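You operate a simulated robot arm through the tools that you are given. There is no shell and no other tool.

You run a simulated robot arm. Do the job below in one go: nothing can be reset, and whatever is moved stays where it is left.

## Task
Wipe the gantry's guide rail clean, then brush new grease on it.
Fine: use the blue cloth and the open blue tin; put cloth and brush back. Set down upright: round brush. A coat counts when it lies all over at full strength: go over it till it gets no stronger. What is to be rubbed or washed off counts as gone when no trace of it is left.

It is judged by the outcome, as a careful person would: the job done as asked, and still so three seconds after it is handed in. It fails if anything else is knocked over, pushed out of place, dropped, spilled or broken. Flat cloth is picked up by pressing the open fingertips on it (5 to 10 N) and closing them slowly along it; thin cloth reads only 2 to 8 mm in the jaws.

## Robot
A 6-joint arm with a two-finger gripper, fixed in place. Base frame: the origin is at the foot of the arm, x ahead of it, y to its left, z up. Readings come in cm, degrees, newtons and seconds.
Its first joint turns from -166.0 to 166.0 degrees. Payload 3.43 kg.
Tool frame: the origin (TCP) lies between the finger pads and is the grasp point; the fingertips stand 2 cm ahead of it; z points along the fingers, y is the line along which they close. The gripper opens to 19 cm. The gripper's body begins 24.8 cm behind the TCP.
Orientation is told as [roll, pitch, yaw] about the base's x, y, z axes, in that order, counted from this pose: with the fingers straight down and closing along the base's y, the tool's x points along the base's -x, its y along +y and its z along -z.

## Interface
- The arm moves only by the tool servo_tool. Its argument "plan" is a list of rows, each a list of 7 numbers: the turn, a rotation vector about the tool's x, y, z in degrees, then the shift along the tool's x, y, z in m, then the finger opening in m, from 0 to 0.19. In form: [[ax, ay, az, tx, ty, tz, gripper], ...]. A call has 1 to 20 rows; each row is the pose to reach, as a shift and turn from the pose commanded when the call began, along the tool's axes at that moment. A row lasts 0.2 s, in which the tool goes at most 5 cm and 8.6 degrees; a call with a longer step from one row to the next is refused whole, and so is a gripper value outside its range. A pose out of reach is approached as far as the arm can. The call stops where the force on the tool passes 40 N (or 10 N more than at its start, if that is more) or the arm is blocked; 0.2 s more then pass. Each finger travels about 15.3 cm/s and halts on what it meets, pressing with about 40 N; the grip force reading is that of the motor and also rises with nothing between the fingers. The clock runs only during rows and for 0.2 s after the last one: add rows that repeat a pose to give the fingers time. The reply holds the time, the measured pose of the TCP, the force on the tool along the base axes, the opening and the grip force, in the units named above and with some noise, with the torque about the TCP (base axes, N m) and any sound that the robot's microphone picked up, and new pictures: "pictures" is both (left out), scene, wrist or none.
- Cameras (640 x 400 px; columns grow to the right, rows downward): "scene" is fixed at [40.04, -49.91, 175.21]; the picture's right is [0.49, -0.87, 0.00], its down [-0.84, -0.48, -0.27] and it looks along [0.24, 0.14, -0.96] (base axes); focal length 303 px, centre (320, 200). "wrist" rides on the gripper at [7, -0.8, -28.8] in the tool frame; the picture's right is [0.12, 0.99, 0.00], its down [-0.96, 0.11, -0.25] and it looks along [-0.25, 0.03, 0.97] (tool axes); focal length 261 px, centre (320, 200). There is no depth. A picture from a camera that has moved, and an enlarged one, comes with that camera's place and axes in the base frame and with its lens.
- raise_lower(by): slides the trunk up (or, below 0, down) by that many cm; the arm rides with it, the base frame stays. It gives what a move gives, with no picture.
- zoom(camera, box): a new picture of the part [left, top, right, bottom] of that camera's present view, enlarged. No time passes.
- job_done(): hands the job in; it is judged then, once.

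Places have to be worked out from the pictures, the camera data and where the tool is seen. Open the gripper and draw the arm clear of the work before you hand the job in, unless the task says otherwise.

The tools are called after "Request:" as name(argument=value, ...) on one line, values as JSON. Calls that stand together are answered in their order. servo_tool: Moves the arm, as the interface text tells. Its arguments: {"type":"object","properties":{"plan":{"type":"array","items":{"type":"array","items":{"type":"number"}}},"pictures":{"type":"string","enum":["both","scene","wrist","none"]}},"required":["plan"]} The other tools are called the same way: raise_lower (by) slides the trunk up or down; zoom (camera, box) takes an enlarged picture of a part of a camera's view; job_done () hands the job in.

At the start:

```text
time: 0.0
tcp_pos: [60.28, -30.02, 135.79]
ee_rot: [0.0, 0.1, 0.1]
ft_force: [-0.2, 0.7, 0.2]
torque: [0.0, 0.04, 0.01]
grip_width: 18.99
finger_force: 0.1
trunk travel left (down, up): [-37.5, 6.5]
```

scene: 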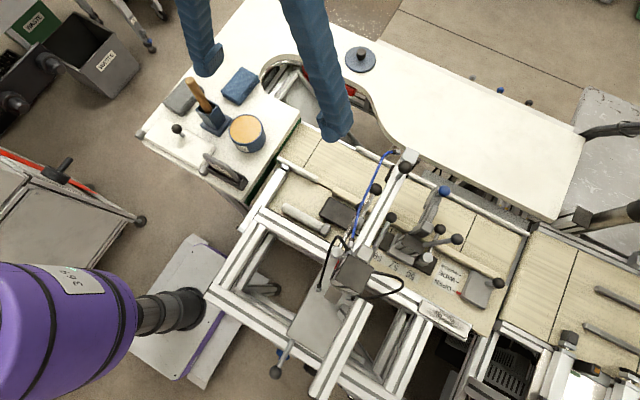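
wrist: 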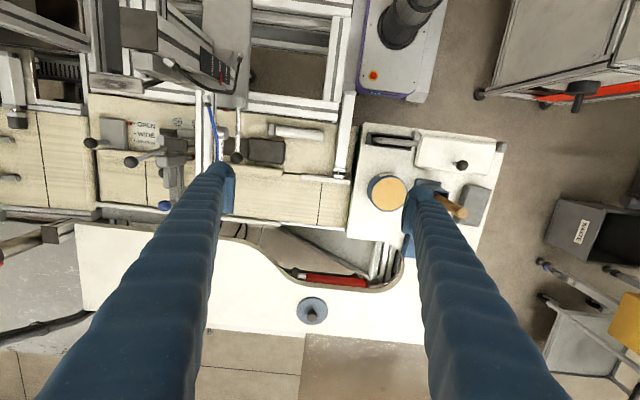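

The scene shows a side table with a blue cloth, a grey cloth, a round brush in a holder and an open tin, next to a gantry machine. I take enlarged pictures to make out the items and the guide rail before moving.

Request:
zoom(camera="scene", box=[130, 40, 330, 220])

Request:
zoom(camera="scene", box=[200, 120, 400, 300])

Request:
zoom(camera="scene", box=[340, 120, 540, 340])

Request:
zoom(camera="wrist", box=[340, 100, 520, 240])

Request:
zoom(camera="wrist", box=[80, 0, 380, 220])

```text
2.22 times, centred on (230, 130) of scene
camera zoom: at [40.04, -49.91, 175.21], right [0.49, -0.87, 0.0], down [-0.84, -0.48, -0.27], along [0.24, 0.14, -0.96], focal length 673 px, centre (520, 356)
```

zoom: 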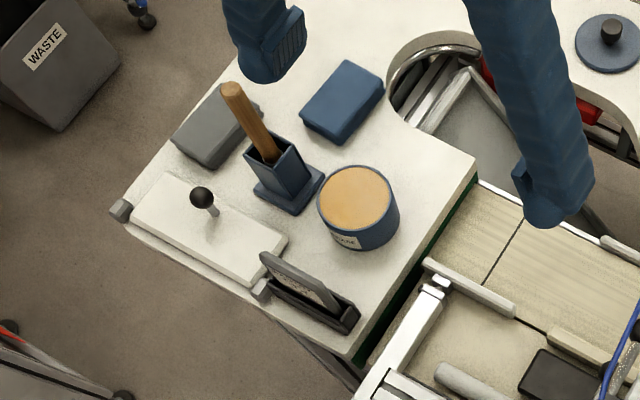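

```text
2.22 times, centred on (300, 210) of scene
camera zoom: at [40.04, -49.91, 175.21], right [0.49, -0.87, 0.0], down [-0.84, -0.48, -0.27], along [0.24, 0.14, -0.96], focal length 673 px, centre (364, 178)
```

zoom: 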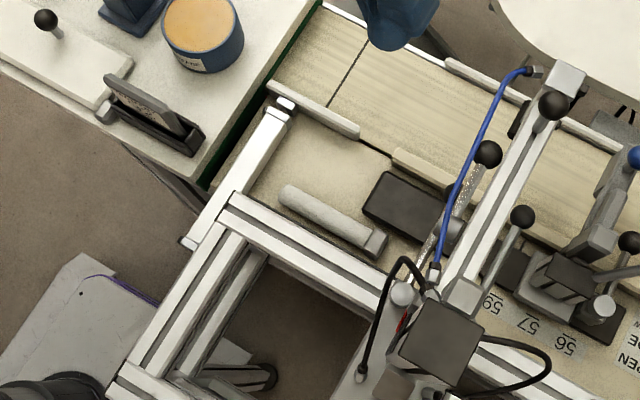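

```text
1.82 times, centred on (440, 230) of scene
camera zoom: at [40.04, -49.91, 175.21], right [0.49, -0.87, 0.0], down [-0.84, -0.48, -0.27], along [0.24, 0.14, -0.96], focal length 551 px, centre (102, 146)
```

zoom: 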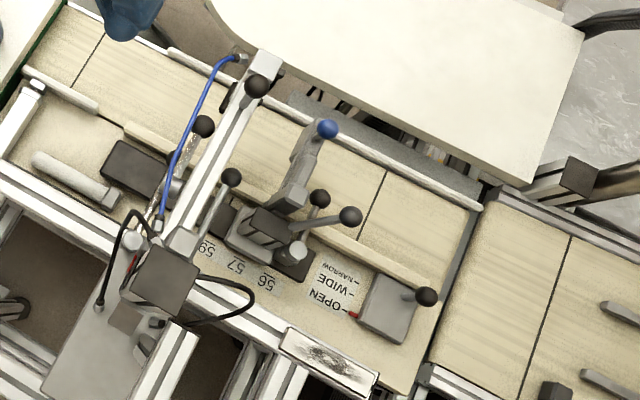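

```text
2.86 times, centred on (430, 170) of wrist
camera zoom: at [53.23, -30.96, 164.63], right [-0.12, 0.99, 0.0], down [0.96, 0.12, 0.25], along [0.24, 0.03, -0.97], focal length 745 px, centre (6, 286)
```

zoom: 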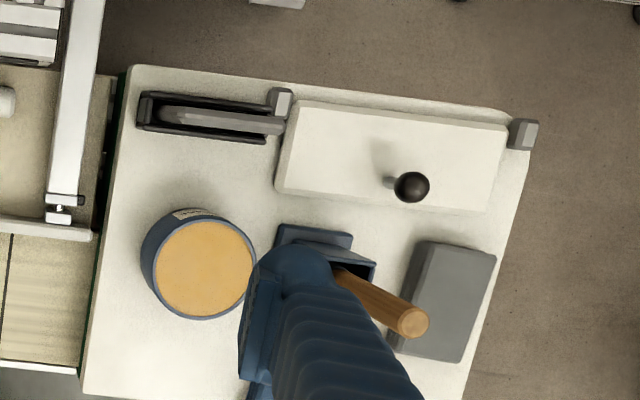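

```text
1.82 times, centred on (230, 110) of wrist
camera zoom: at [53.23, -30.96, 164.63], right [-0.12, 0.99, 0.0], down [0.96, 0.12, 0.25], along [0.24, 0.03, -0.97], focal length 474 px, centre (484, 364)
```

zoom: 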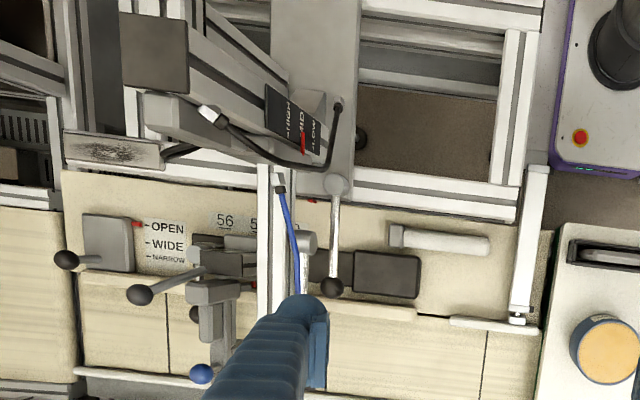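

A white block with dark smears sits at the front of the machine, and it may be the guide rail. I zoom in tighter there and on the candidate gantry parts.

Request:
zoom(camera="scene", box=[400, 280, 500, 350])

Request:
zoom(camera="scene", box=[300, 130, 440, 230])

Request:
zoom(camera="scene", box=[290, 220, 470, 400])

Request:
zoom(camera="wrist", box=[80, 50, 200, 130])

Request:
zoom(camera="wrist", box=[190, 60, 370, 200])

```text
5.71 times, centred on (450, 315) of scene
camera zoom: at [40.04, -49.91, 175.21], right [0.49, -0.87, 0.0], down [-0.84, -0.48, -0.27], along [0.24, 0.14, -0.96], focal length 1731 px, centre (-423, -457)
```

zoom: 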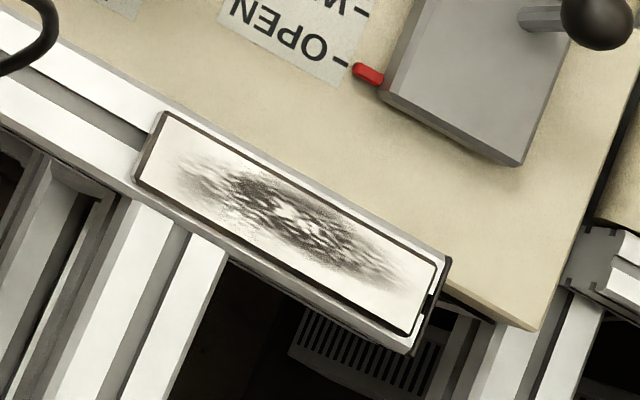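

```text
4.00 times, centred on (370, 180) of scene
camera zoom: at [40.04, -49.91, 175.21], right [0.49, -0.87, 0.0], down [-0.84, -0.48, -0.27], along [0.24, 0.14, -0.96], focal length 1212 px, centre (120, 280)
```

zoom: 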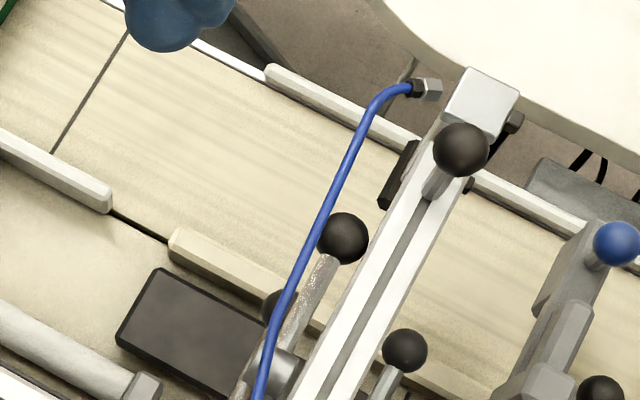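

```text
2.22 times, centred on (380, 310) of scene
camera zoom: at [40.04, -49.91, 175.21], right [0.49, -0.87, 0.0], down [-0.84, -0.48, -0.27], along [0.24, 0.14, -0.96], focal length 673 px, centre (187, -44)
```

zoom: 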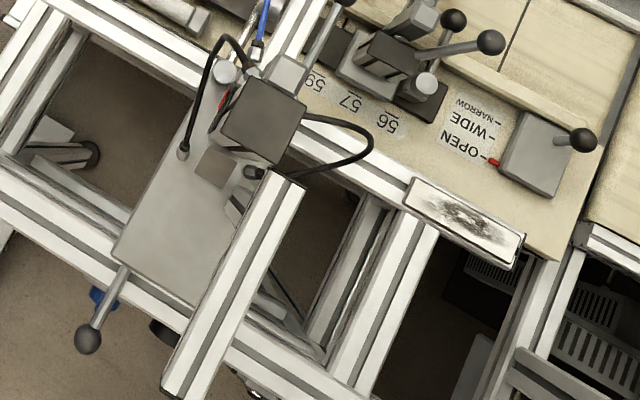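

```text
5.00 times, centred on (140, 90) of wrist
camera zoom: at [53.23, -30.96, 164.63], right [-0.12, 0.99, 0.0], down [0.96, 0.12, 0.25], along [0.24, 0.03, -0.97], focal length 1303 px, centre (1220, 750)
```

zoom: 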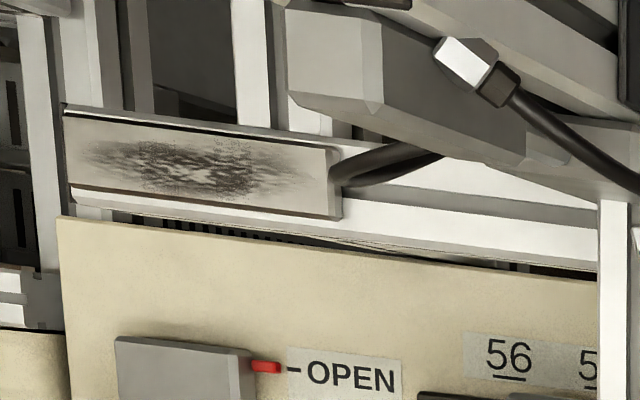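

```text
2.86 times, centred on (280, 130) of wrist
camera zoom: at [53.23, -30.96, 164.63], right [-0.12, 0.99, 0.0], down [0.96, 0.12, 0.25], along [0.24, 0.03, -0.97], focal length 745 px, centre (434, 400)
```

zoom: 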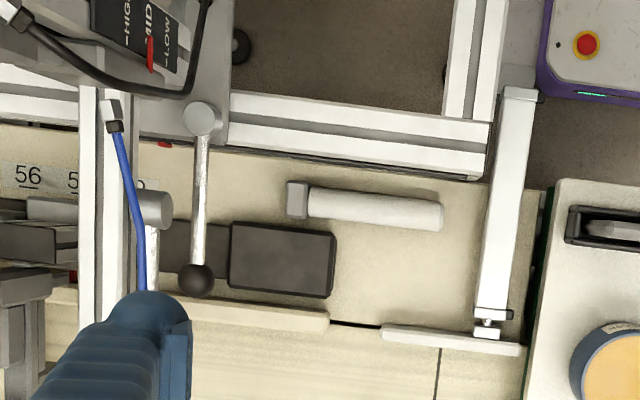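

The smeared strip triangulates to about x 47.6, y -71.6 to -83.6, z ~102. The tin top is near (65, -13, 104), the brush handle top near (64, -3, 118) and the blue cloth near (79, 0). I move the open gripper above the side table at this safe height to look closer.

Request:
servo_tool(plan=[[0, 0, 0, -0.02, 0.04, 0, 0.19], [0, 0, 0, -0.04, 0.08, 0, 0.19], [0, 0, 0, -0.06, 0.12, 0, 0.19], [0, 0, 0, -0.08, 0.16, 0, 0.19], [0, 0, 0, -0.09, 0.2, 0, 0.19], [0, 0, 0, -0.1, 0.24, 0, 0.19], [0, 0, 0, -0.1, 0.27, 0, 0.19], [0, 0, 0, -0.1, 0.27, 0, 0.19]])

```text
time: 1.8
tcp_pos: [70.19, -3.02, 135.62]
ee_rot: [0.0, 0.1, 0.1]
ft_force: [0.5, -0.3, -0.1]
torque: [-0.02, 0.04, -0.02]
grip_width: 18.99
finger_force: 0.1
trunk travel left (down, up): [-37.5, 6.5]
camera wrist: at [63.23, -3.87, 164.6], right [-0.12, 0.99, 0.0], down [0.96, 0.12, 0.25], along [0.24, 0.03, -0.97], focal length 261 px, centre (320, 200)
```

scene: 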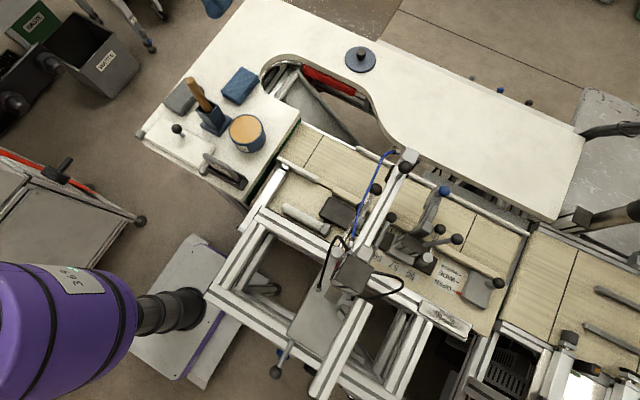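
wrist: 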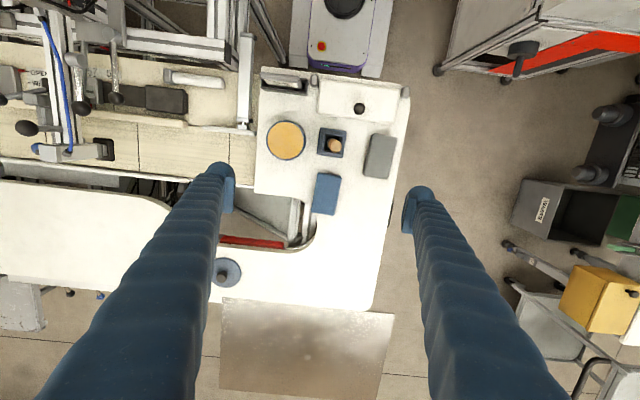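

The blue cloth now lies clear between the fingers in the wrist view. I enlarge the table area to measure the cloth, the brush cup and the tin.

Request:
zoom(camera="wrist", box=[250, 65, 410, 225])

Request:
zoom(camera="scene", box=[130, 60, 310, 200])

```text
2.50 times, centred on (330, 145) of wrist
camera zoom: at [63.23, -3.87, 164.6], right [-0.12, 0.99, 0.0], down [0.96, 0.12, 0.25], along [0.24, 0.03, -0.97], focal length 652 px, centre (295, 338)
```

zoom: 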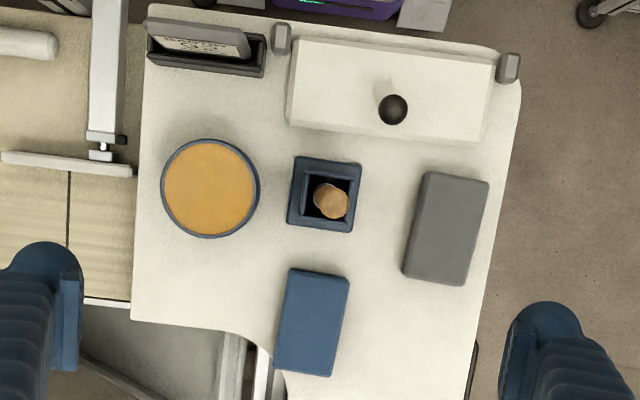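

```text
2.86 times, centred on (220, 130) of scene
camera zoom: at [40.04, -49.91, 175.21], right [0.49, -0.87, 0.0], down [-0.84, -0.48, -0.27], along [0.24, 0.14, -0.96], focal length 866 px, centre (606, 400)
```

zoom: 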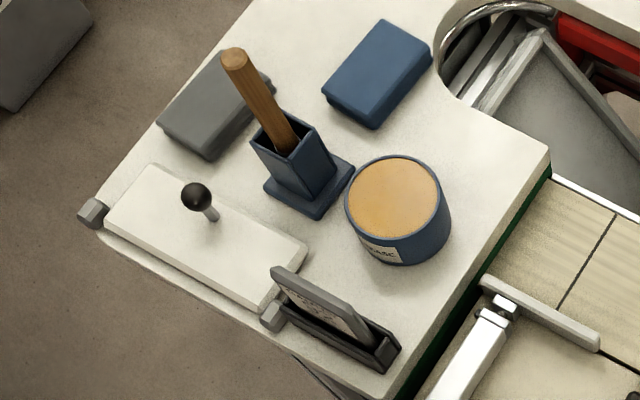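

The blue cloth is a folded pad roughly 6 by 10 cm with its long side almost along x. I enlarge the cup, brush and cloth further for exact positions.

Request:
zoom(camera="wrist", box=[310, 120, 350, 170])

Request:
zoom(camera="wrist", box=[300, 160, 360, 225])

Request:
zoom(camera="scene", box=[180, 65, 270, 140])

```text
8.00 times, centred on (330, 145) of wrist
camera zoom: at [63.23, -3.87, 164.6], right [-0.12, 0.99, 0.0], down [0.96, 0.12, 0.25], along [0.24, 0.03, -0.97], focal length 2085 px, centre (240, 640)
```

zoom: 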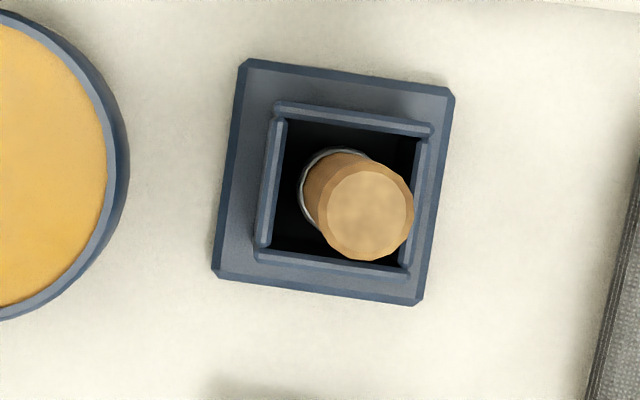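

```text
6.15 times, centred on (330, 192) of wrist
camera zoom: at [63.23, -3.87, 164.6], right [-0.12, 0.99, 0.0], down [0.96, 0.12, 0.25], along [0.24, 0.03, -0.97], focal length 1604 px, centre (258, 246)
```

zoom: 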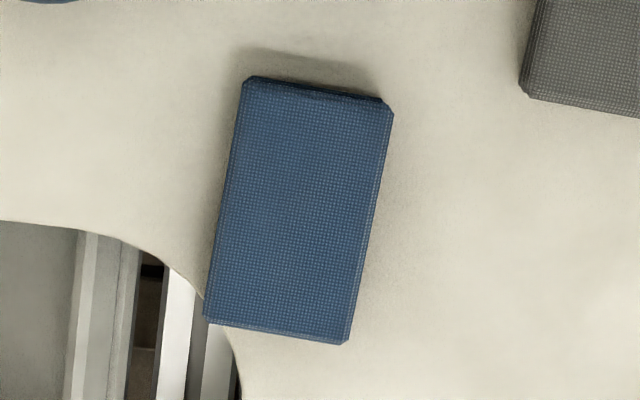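

```text
5.33 times, centred on (225, 102) of scene
camera zoom: at [40.04, -49.91, 175.21], right [0.49, -0.87, 0.0], down [-0.84, -0.48, -0.27], along [0.24, 0.14, -0.96], focal length 1616 px, centre (827, 720)
```

zoom: 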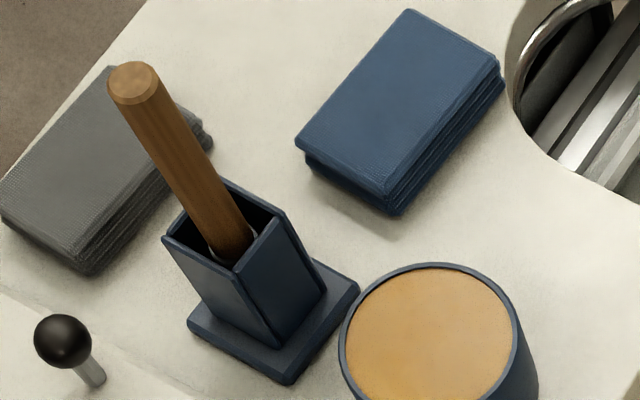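

The cup centre works out near (64.8, -0.9) with the handle vertical, and the cloth centre near (77.4, -0.5). I go above the cloth with the fingers at 12 cm and descend to about z 112 for a closer look.

Request:
servo_tool(plan=[[0, 0, 0, -0.03, 0.01, 0, 0.17], [0, 0, 0, -0.06, 0.02, 0, 0.15], [0, 0, 0, -0.072, 0.025, 0.03, 0.13], [0, 0, 0, -0.072, 0.025, 0.07, 0.12], [0, 0, 0, -0.072, 0.025, 0.11, 0.12], [0, 0, 0, -0.072, 0.025, 0.15, 0.12], [0, 0, 0, -0.072, 0.025, 0.19, 0.12], [0, 0, 0, -0.072, 0.025, 0.23, 0.12], [0, 0, 0, -0.072, 0.025, 0.23, 0.12]])

```text
time: 3.8
tcp_pos: [77.37, -0.52, 113.05]
ee_rot: [0.0, 0.0, 0.1]
ft_force: [-1.2, 1.4, 0.1]
torque: [-0.02, -0.05, -0.02]
grip_width: 12.0
finger_force: 0.1
trunk travel left (down, up): [-37.5, 6.5]
camera wrist: at [70.27, -1.4, 141.97], right [-0.12, 0.99, 0.0], down [0.96, 0.12, 0.25], along [0.25, 0.03, -0.97], focal length 261 px, centre (320, 200)
```

scene: 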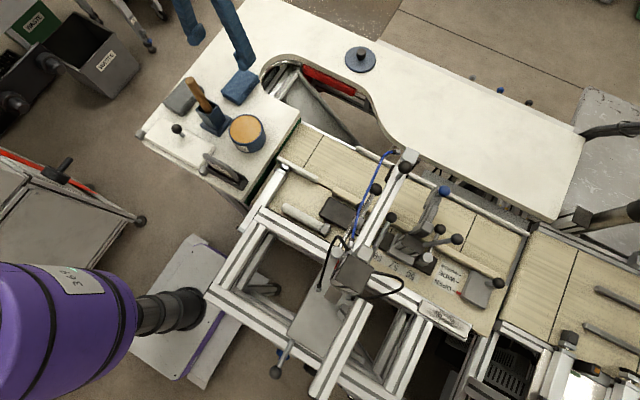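
wrist: 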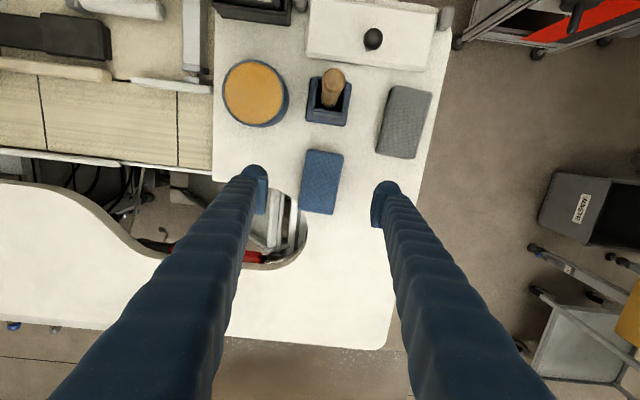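

Request:
zoom(camera="wrist", box=[240, 130, 400, 230])

Request:
zoom(camera="scene", box=[170, 0, 290, 120])

```text
4.00 times, centred on (320, 180) of wrist
camera zoom: at [70.27, -1.4, 141.97], right [-0.12, 0.99, 0.0], down [0.96, 0.12, 0.25], along [0.25, 0.03, -0.97], focal length 1043 px, centre (320, 280)
```

zoom: 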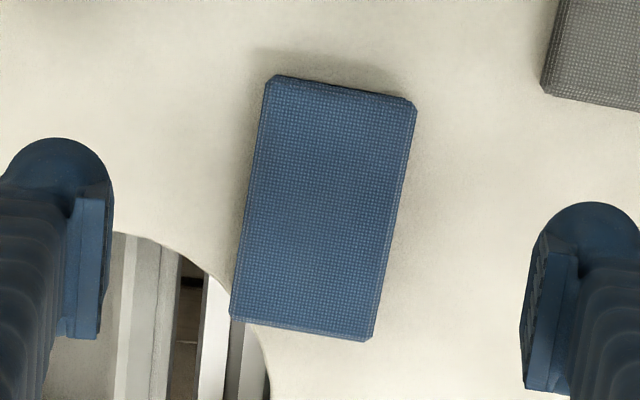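

```text
3.33 times, centred on (230, 60) of scene
camera zoom: at [40.04, -49.91, 175.21], right [0.49, -0.87, 0.0], down [-0.84, -0.48, -0.27], along [0.24, 0.14, -0.96], focal length 1010 px, centre (620, 667)
```

zoom: 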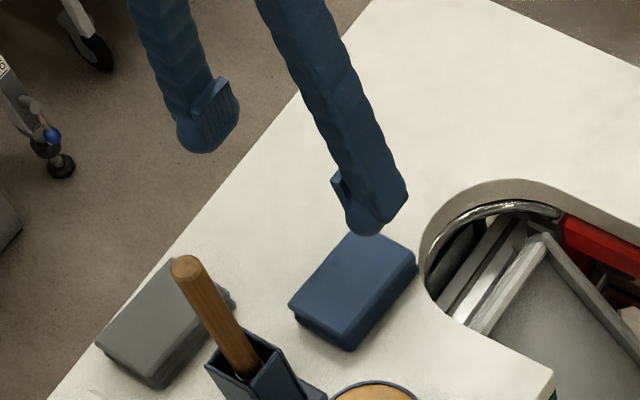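

The cloth centre refines to about (77.7, -0.4) with a yaw near -3°. I align to that, narrow the fingers to 9.5 cm and lower to z ≈ 106, still above the cloth.

Request:
servo_tool(plan=[[0, 0, 1.5, -0.002, 0.001, 0.02, 0.11], [0, 0, 3, -0.0033, 0.001, 0.04, 0.095], [0, 0, 3, -0.0033, 0.001, 0.06, 0.095], [0, 0, 3, -0.0033, 0.001, 0.07, 0.095], [0, 0, 3, -0.0033, 0.001, 0.07, 0.095]])

Request:
zoom(camera="wrist", box=[240, 130, 400, 230])

Request:
zoom(camera="scene", box=[170, 10, 290, 120])

```text
time: 5.0
tcp_pos: [77.91, -0.4, 105.85]
ee_rot: [-0.1, 0.0, -2.9]
ft_force: [0.4, 0.1, 0.3]
torque: [-0.01, 0.06, 0.02]
grip_width: 9.53
finger_force: 0.0
trunk travel left (down, up): [-37.5, 6.5]
camera wrist: at [70.75, -0.92, 134.7], right [-0.07, 1.0, 0.0], down [0.97, 0.07, 0.25], along [0.25, 0.02, -0.97], focal length 261 px, centre (320, 200)
```

scene: 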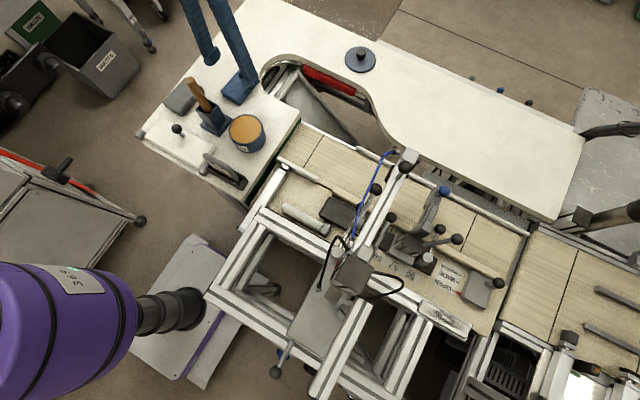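
wrist: 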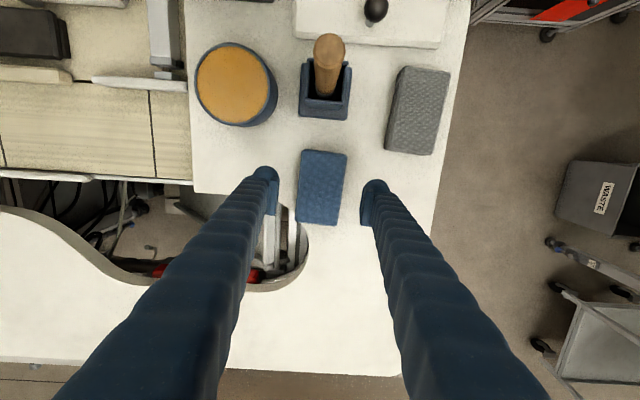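

```text
4.00 times, centred on (320, 180) of wrist
camera zoom: at [70.75, -0.92, 134.7], right [-0.07, 1.0, 0.0], down [0.97, 0.07, 0.25], along [0.25, 0.02, -0.97], focal length 1043 px, centre (320, 280)
```

zoom: 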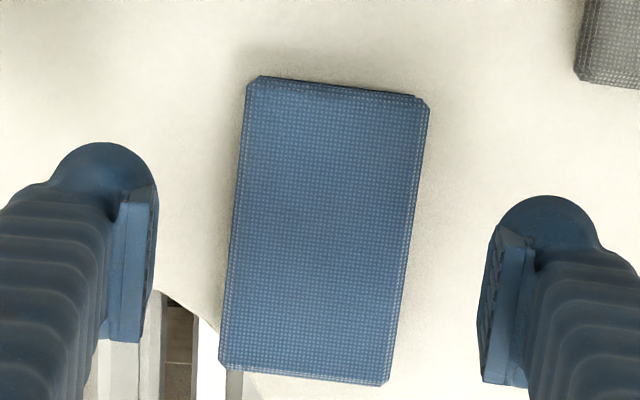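

```text
3.64 times, centred on (230, 65) of scene
camera zoom: at [40.04, -49.91, 175.21], right [0.49, -0.87, 0.0], down [-0.84, -0.48, -0.27], along [0.24, 0.14, -0.96], focal length 1102 px, centre (647, 691)
```

zoom: 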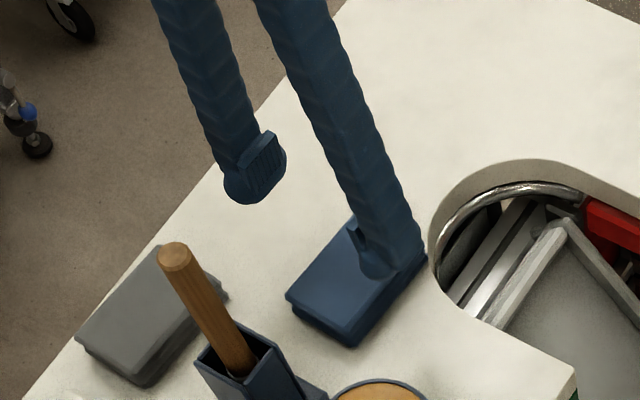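

The cloth lies centred between the pads. I lower 3 cm in small steps and watch the force and picture for contact.

Request:
servo_tool(plan=[[0, 0, 0, 0, 0, 0.01, 0.095], [0, 0, 0, 0, 0, 0.02, 0.095], [0, 0, 0, 0, 0, 0.03, 0.095], [0, 0, 0, 0, 0, 0.03, 0.095]])

Request:
zoom(camera="wrist", box=[240, 130, 400, 230])

Request:
zoom(camera="scene", box=[170, 10, 290, 120])

```text
time: 6.0
tcp_pos: [77.74, -0.55, 102.83]
ee_rot: [0.0, 0.0, -3.0]
ft_force: [0.9, -0.3, -0.5]
torque: [0.0, 0.0, 0.02]
grip_width: 9.5
finger_force: 0.1
trunk travel left (down, up): [-37.5, 6.5]
camera wrist: at [70.68, -0.99, 131.68], right [-0.07, 1.0, 0.0], down [0.97, 0.07, 0.25], along [0.25, 0.02, -0.97], focal length 261 px, centre (320, 200)
```

scene: 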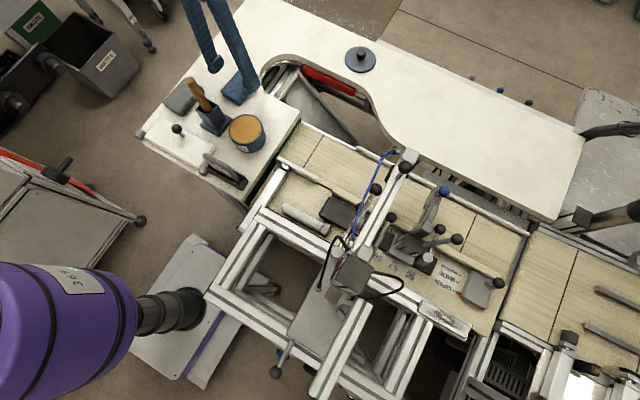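
wrist: 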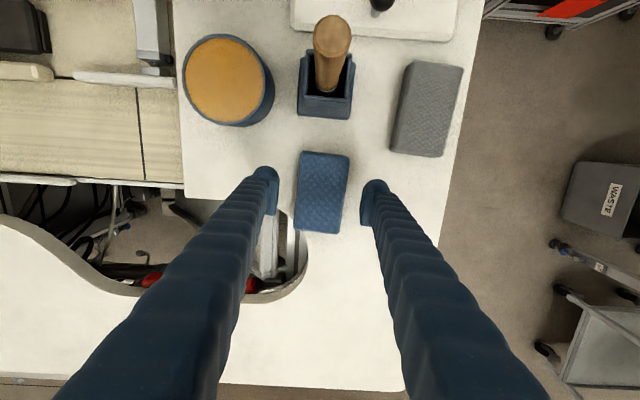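

```text
4.00 times, centred on (320, 180) of wrist
camera zoom: at [70.68, -0.99, 131.68], right [-0.07, 1.0, 0.0], down [0.97, 0.07, 0.25], along [0.25, 0.02, -0.97], focal length 1043 px, centre (320, 280)
```

zoom: 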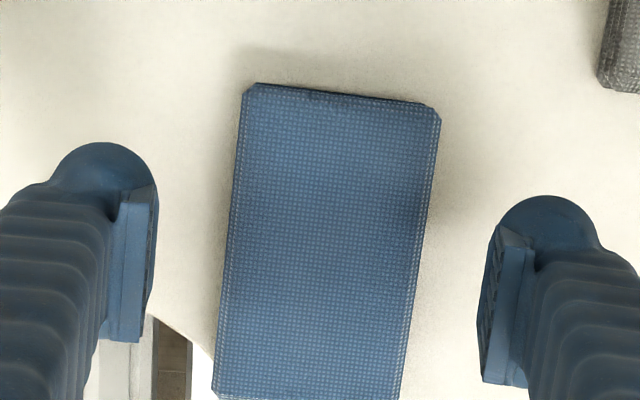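

```text
3.64 times, centred on (230, 65) of scene
camera zoom: at [40.04, -49.91, 175.21], right [0.49, -0.87, 0.0], down [-0.84, -0.48, -0.27], along [0.24, 0.14, -0.96], focal length 1102 px, centre (647, 691)
```

zoom: 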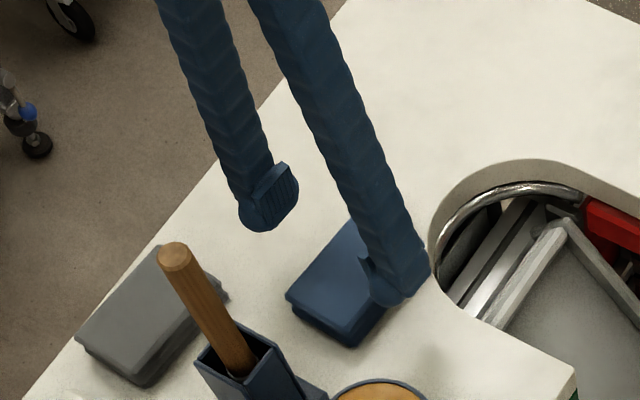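

No contact yet with the tips near z 100.8. I go down another 1 cm.

Request:
servo_tool(plan=[[0, 0, 0, 0, 0, 0.005, 0.095], [0, 0, 0, 0, 0, 0.01, 0.095], [0, 0, 0, 0, 0, 0.01, 0.095]])

Request:
zoom(camera="scene", box=[190, 30, 280, 120])

```text
time: 6.8
tcp_pos: [77.72, -0.38, 101.59]
ee_rot: [0.0, 0.0, -3.1]
ft_force: [-0.2, -0.7, 1.1]
torque: [0.0, -0.02, 0.01]
grip_width: 9.48
finger_force: 0.1
trunk travel left (down, up): [-37.5, 6.5]
camera wrist: at [70.7, -1.03, 130.63], right [-0.07, 1.0, 0.0], down [0.97, 0.07, 0.25], along [0.25, 0.02, -0.97], focal length 261 px, centre (320, 200)
```

scene: 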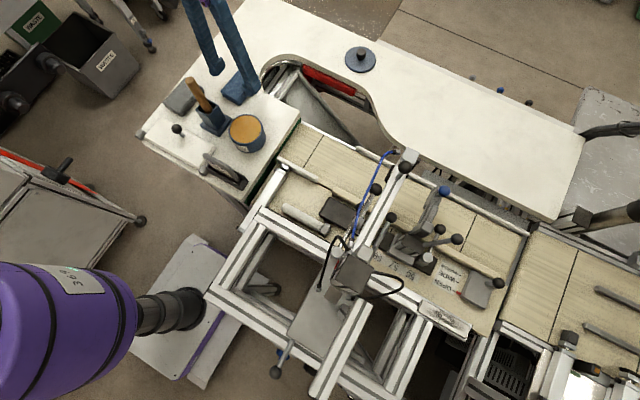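
wrist: 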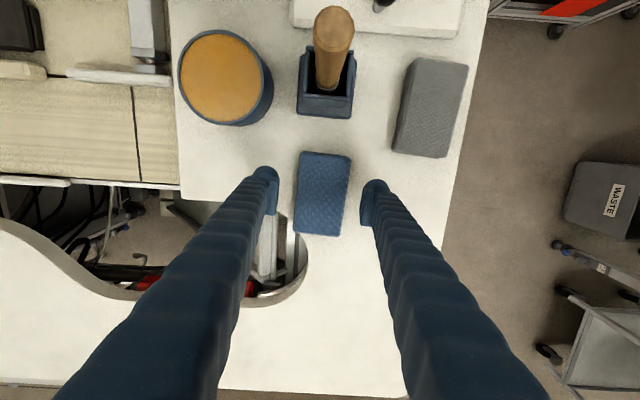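

```text
4.44 times, centred on (235, 75) of scene
camera zoom: at [40.04, -49.91, 175.21], right [0.49, -0.87, 0.0], down [-0.84, -0.48, -0.27], along [0.24, 0.14, -0.96], focal length 1346 px, centre (698, 756)
```

zoom: 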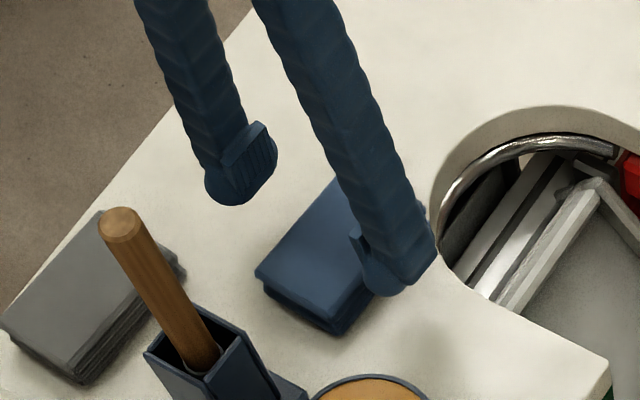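

Still no contact; the fingertip is visibly above the table beside its shadow. Down another 1 cm.

Request:
servo_tool(plan=[[0, 0, 0, 0, 0, 0.005, 0.095], [0, 0, 0, 0, 0, 0.01, 0.095], [0, 0, 0, 0, 0, 0.01, 0.095]], pictures="scene")

Request:
zoom(camera="scene", box=[190, 30, 280, 120])

Request:
zoom(camera="wrist", box=[240, 130, 400, 240])

```text
time: 7.6
tcp_pos: [77.72, -0.49, 100.84]
ee_rot: [0.0, 0.2, -3.0]
ft_force: [0.0, -0.3, -0.3]
torque: [0.03, -0.03, 0.01]
grip_width: 9.46
finger_force: 0.1
trunk travel left (down, up): [-37.5, 6.5]
```

scene: 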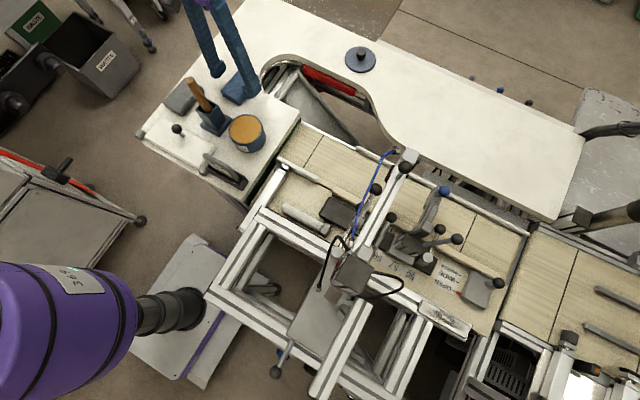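

```text
4.44 times, centred on (235, 75) of scene
camera zoom: at [40.04, -49.91, 175.21], right [0.49, -0.87, 0.0], down [-0.84, -0.48, -0.27], along [0.24, 0.14, -0.96], focal length 1346 px, centre (698, 756)
```

zoom: 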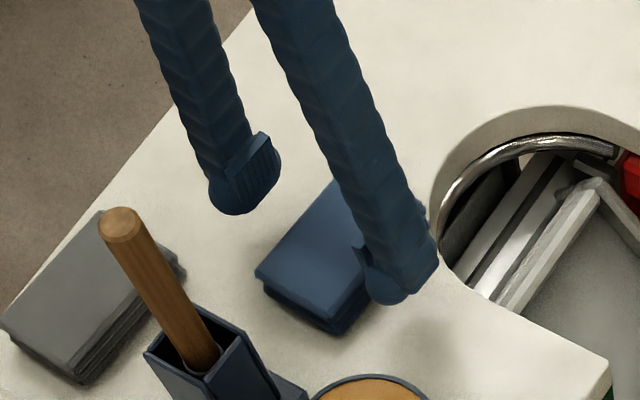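

```text
3.64 times, centred on (320, 185) of wrist
camera zoom: at [70.68, -0.99, 129.71], right [-0.07, 1.0, 0.0], down [0.97, 0.07, 0.25], along [0.25, 0.02, -0.97], focal length 948 px, centre (320, 254)
```

zoom: 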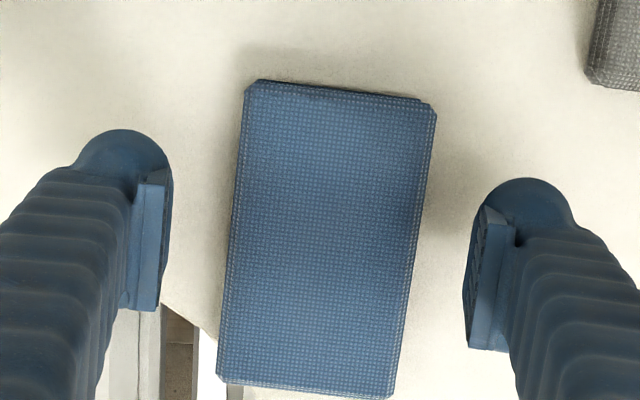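

Tips at about z 98.8 and still free. I lower another 1 cm and then check again.

Request:
servo_tool(plan=[[0, 0, 0, 0, 0, 0.005, 0.095], [0, 0, 0, 0, 0, 0.01, 0.095], [0, 0, 0, 0, 0, 0.01, 0.095]], pictures="none")

Request:
zoom(camera="scene", box=[190, 30, 280, 120])

Request:
zoom(camera="wrist", box=[240, 130, 400, 240])

```text
time: 8.4
tcp_pos: [77.8, -0.49, 99.86]
ee_rot: [0.1, -0.1, -2.9]
ft_force: [0.3, 0.3, 0.0]
torque: [0.0, 0.0, 0.0]
grip_width: 9.48
finger_force: 0.0
trunk travel left (down, up): [-37.5, 6.5]
```

```text
4.44 times, centred on (235, 75) of scene
camera zoom: at [40.04, -49.91, 175.21], right [0.49, -0.87, 0.0], down [-0.84, -0.48, -0.27], along [0.24, 0.14, -0.96], focal length 1346 px, centre (698, 756)
```

zoom: 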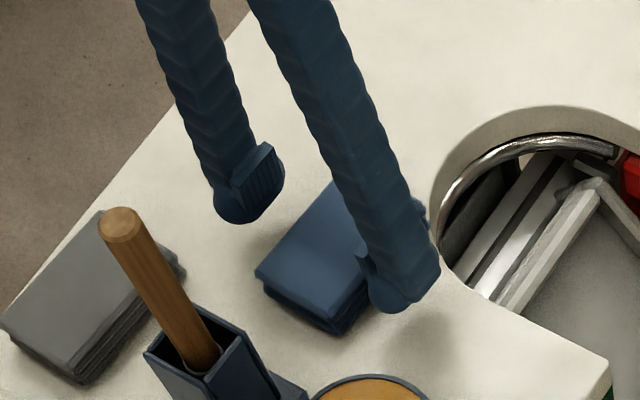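

```text
3.64 times, centred on (320, 185) of wrist
camera zoom: at [70.71, -0.91, 128.7], right [-0.07, 1.0, 0.0], down [0.97, 0.07, 0.25], along [0.25, 0.02, -0.97], focal length 948 px, centre (320, 254)
```

zoom: 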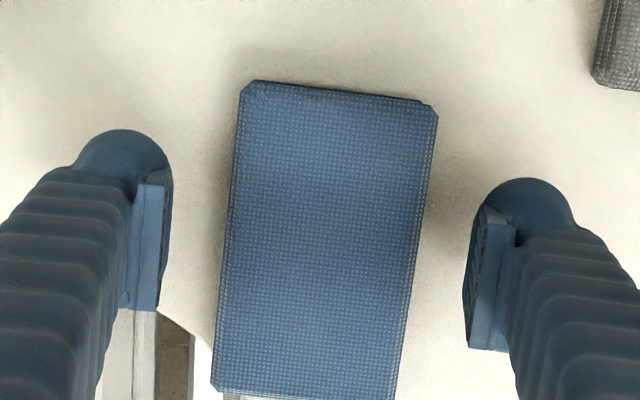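

The cloth's top edge triangulates to z ≈ 99.0 and the table to ≈ 97, so the tips now sit about 1 cm above the table, beside the pad. I lower 4 mm more and close slowly on its sides.

Request:
servo_tool(plan=[[0, 0, 0, 0, 0, 0.004, 0.095], [0, 0, 0, 0, 0, 0.004, 0.085], [0, 0, 0, 0, 0, 0.004, 0.075], [0, 0, 0, 0, 0, 0.004, 0.068], [0, 0, 0, 0, 0, 0.004, 0.064], [0, 0, 0, 0, 0, 0.004, 0.06], [0, 0, 0, 0, 0, 0.004, 0.057], [0, 0, 0, 0, 0, 0.004, 0.054], [0, 0, 0, 0, 0, 0.004, 0.052], [0, 0, 0, 0, 0, 0.004, 0.05], [0, 0, 0, 0, 0, 0.004, 0.05]])

Request:
zoom(camera="wrist", box=[240, 130, 400, 240])

Request:
zoom(camera="scene", box=[190, 30, 280, 120])

```text
time: 10.3
tcp_pos: [78.09, -0.54, 99.89]
ee_rot: [0.0, -0.3, -2.9]
ft_force: [-5.4, 0.8, 23.0]
torque: [0.03, 0.18, -0.01]
grip_width: 0.6
finger_force: 31.7
trunk travel left (down, up): [-37.5, 6.5]
stopped in row 9: the force on the tool passed its limit at 53 N (the readings are from after the stop); the commanded pose is now the measured one
camera wrist: at [70.73, -0.97, 128.75], right [-0.07, 1.0, 0.0], down [0.97, 0.07, 0.25], along [0.25, 0.02, -0.97], focal length 261 px, centre (320, 200)
```

scene: 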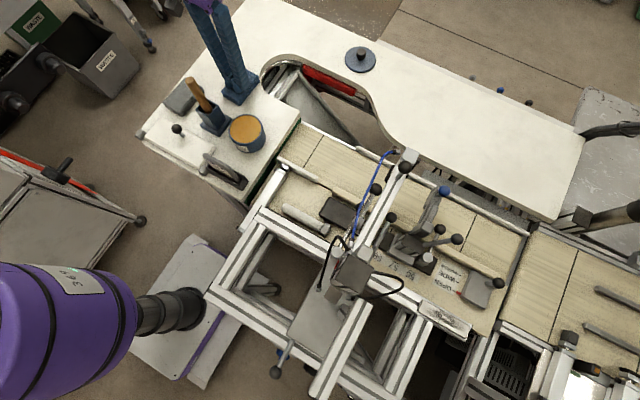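
wrist: 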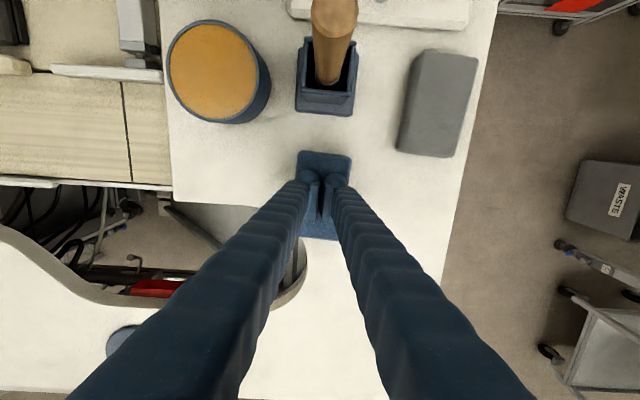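

```text
3.64 times, centred on (320, 185) of wrist
camera zoom: at [70.73, -0.97, 128.75], right [-0.07, 1.0, 0.0], down [0.97, 0.07, 0.25], along [0.25, 0.02, -0.97], focal length 948 px, centre (320, 254)
```

zoom: 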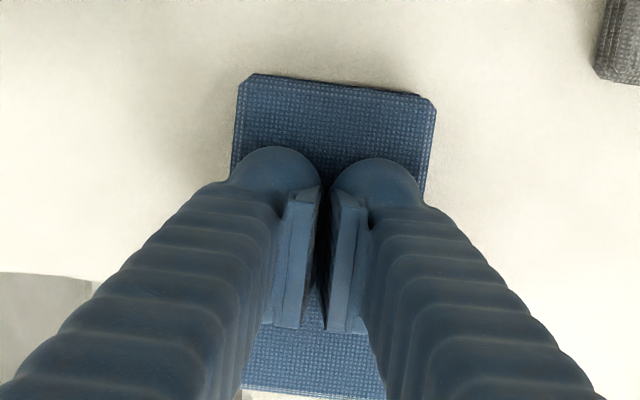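

```text
4.44 times, centred on (235, 75) of scene
camera zoom: at [40.04, -49.91, 175.21], right [0.49, -0.87, 0.0], down [-0.84, -0.48, -0.27], along [0.24, 0.14, -0.96], focal length 1346 px, centre (698, 756)
```

zoom: 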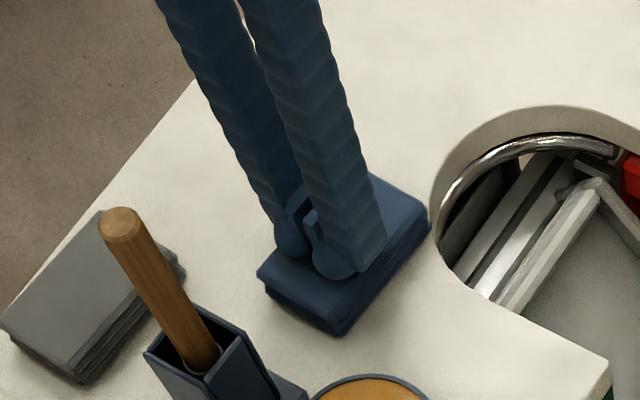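

The jaws read 6 mm with a 32 N grip, which fits a pinched cloth, and the tool is pressing down about 23 N. I keep the fingers closed and lift gently to see whether the cloth comes along.

Request:
servo_tool(plan=[[0, 0, 0, 0, 0, 0, 0], [0, 0, 0, 0, 0, -0.003, 0], [0, 0, 0, 0, 0, -0.006, 0], [0, 0, 0, 0, 0, -0.01, 0], [0, 0, 0, 0, 0, -0.015, 0], [0, 0, 0, 0, 0, -0.02, 0], [0, 0, 0, 0, 0, -0.03, 0], [0, 0, 0, 0, 0, -0.03, 0]])

Request:
zoom(camera="wrist", box=[240, 130, 400, 240])

Request:
zoom(camera="scene", box=[190, 30, 280, 120])

```text
time: 12.1
tcp_pos: [77.96, -0.48, 102.71]
ee_rot: [0.0, -0.2, -2.8]
ft_force: [0.3, -0.2, 0.2]
torque: [0.0, 0.01, -0.01]
grip_width: 0.02
finger_force: 34.2
trunk travel left (down, up): [-37.5, 6.5]
camera wrist: at [70.81, -0.93, 131.55], right [-0.07, 1.0, 0.0], down [0.97, 0.07, 0.25], along [0.25, 0.02, -0.97], focal length 261 px, centre (320, 200)
```

scene: 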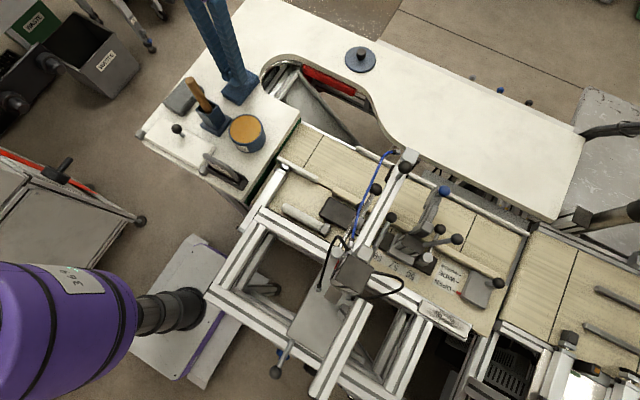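
wrist: 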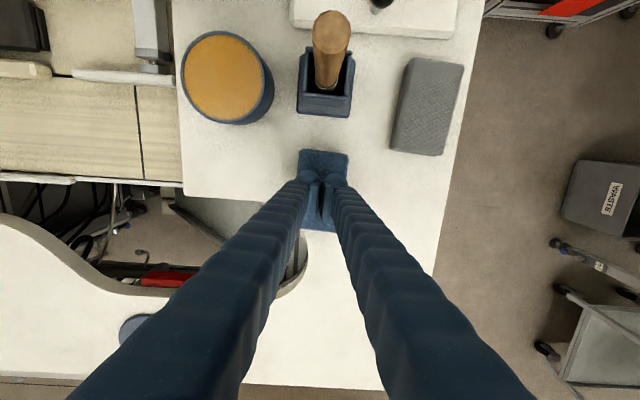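

```text
3.64 times, centred on (320, 185) of wrist
camera zoom: at [70.81, -0.93, 131.55], right [-0.07, 1.0, 0.0], down [0.97, 0.07, 0.25], along [0.25, 0.02, -0.97], focal length 948 px, centre (320, 254)
```

zoom: 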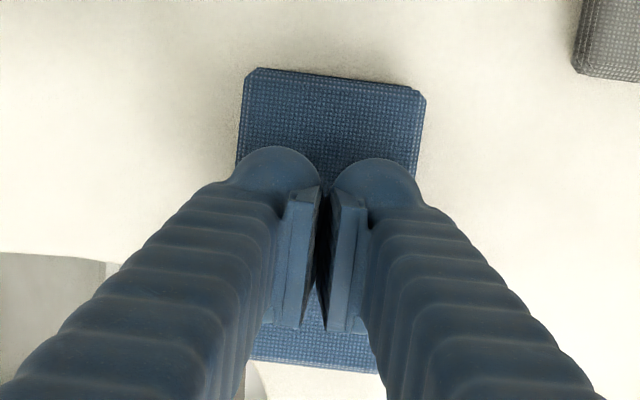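

```text
4.44 times, centred on (235, 75) of scene
camera zoom: at [40.04, -49.91, 175.21], right [0.49, -0.87, 0.0], down [-0.84, -0.48, -0.27], along [0.24, 0.14, -0.96], focal length 1346 px, centre (698, 756)
```

zoom: 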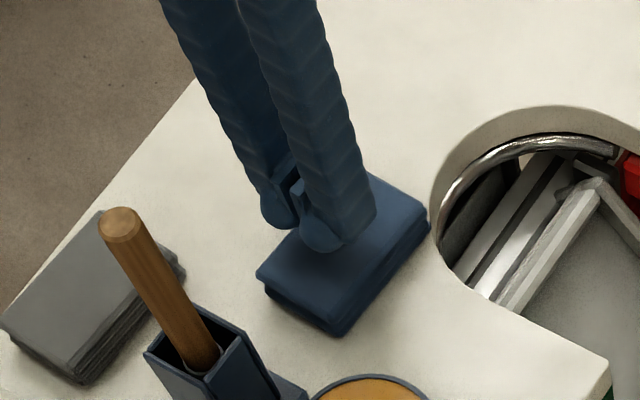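

The jaws are empty (0.02 cm): the tips slid onto the pad's top at z ≈ 97.9, so the pad and table are about 1 cm lower than I had figured. I reopen to 9.5 cm and go down in small steps to find the table with light contact.

Request:
servo_tool(plan=[[0, 0, 0, 0, 0, 0, 0.03], [0, 0, 0, 0, 0, 0, 0.06], [0, 0, 0, 0, 0, 0, 0.095], [0, 0, 0, 0, 0, 0, 0.095], [0, 0, 0, 0, 0, 0.01, 0.095], [0, 0, 0, 0, 0, 0.02, 0.095], [0, 0, 0, 0, 0, 0.03, 0.095], [0, 0, 0, 0, 0, 0.035, 0.095], [0, 0, 0, 0, 0, 0.037, 0.095], [0, 0, 0, 0, 0, 0.037, 0.095]])

Request:
zoom(camera="wrist", box=[240, 130, 400, 240])

Request:
zoom(camera="scene", box=[190, 30, 280, 120])

```text
time: 14.3
tcp_pos: [78.08, -0.33, 99.04]
ee_rot: [0.0, -0.2, -2.9]
ft_force: [-1.1, -0.2, -0.2]
torque: [-0.01, -0.01, -0.02]
grip_width: 9.51
finger_force: 0.0
trunk travel left (down, up): [-37.5, 6.5]
camera wrist: at [70.85, -0.95, 127.85], right [-0.07, 1.0, 0.0], down [0.97, 0.07, 0.25], along [0.25, 0.02, -0.97], focal length 261 px, centre (320, 200)
```

scene: 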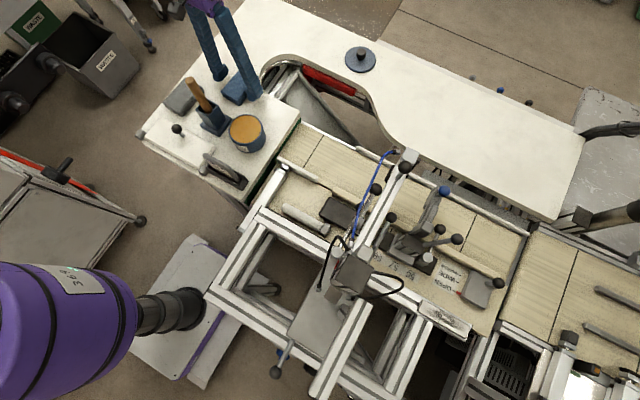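
wrist: 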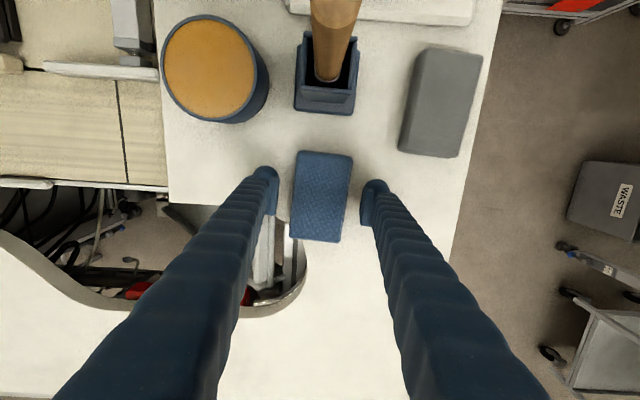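

```text
3.64 times, centred on (320, 185) of wrist
camera zoom: at [70.85, -0.95, 127.85], right [-0.07, 1.0, 0.0], down [0.97, 0.07, 0.25], along [0.25, 0.02, -0.97], focal length 948 px, centre (320, 254)
```

zoom: 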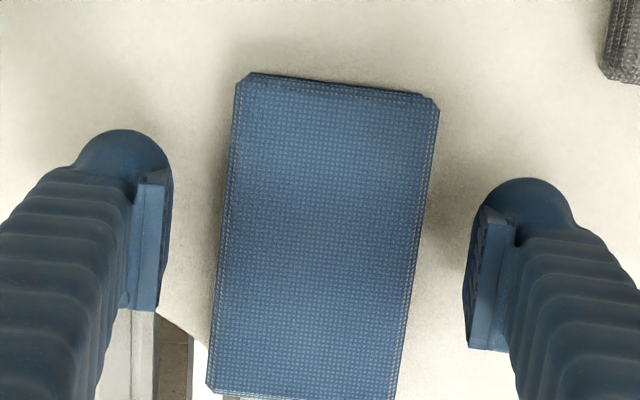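

```text
4.44 times, centred on (235, 75) of scene
camera zoom: at [40.04, -49.91, 175.21], right [0.49, -0.87, 0.0], down [-0.84, -0.48, -0.27], along [0.24, 0.14, -0.96], focal length 1346 px, centre (698, 756)
```

zoom: 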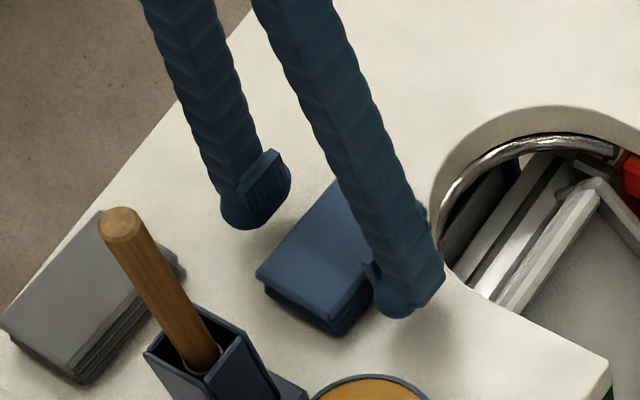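

Tips at z ≈ 97.0 with no contact. I lower 5 mm at a time.

Request:
servo_tool(plan=[[0, 0, 0, 0, 0, 0.003, 0.095], [0, 0, 0, 0, 0, 0.006, 0.095], [0, 0, 0, 0, 0, 0.006, 0.095]], pictures="none")

Request:
zoom(camera="scene", box=[190, 30, 280, 120])

```text
time: 15.1
tcp_pos: [77.99, -0.51, 98.46]
ee_rot: [-0.1, -0.2, -2.9]
ft_force: [0.3, -0.5, 0.1]
torque: [-0.04, -0.02, -0.04]
grip_width: 9.53
finger_force: 0.1
trunk travel left (down, up): [-37.5, 6.5]
```

```text
4.44 times, centred on (235, 75) of scene
camera zoom: at [40.04, -49.91, 175.21], right [0.49, -0.87, 0.0], down [-0.84, -0.48, -0.27], along [0.24, 0.14, -0.96], focal length 1346 px, centre (698, 756)
```

zoom: 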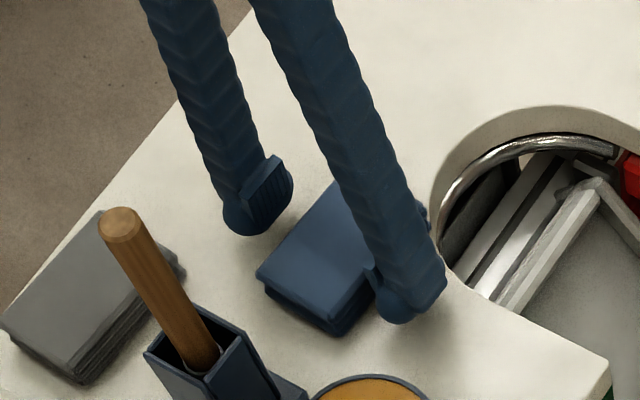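

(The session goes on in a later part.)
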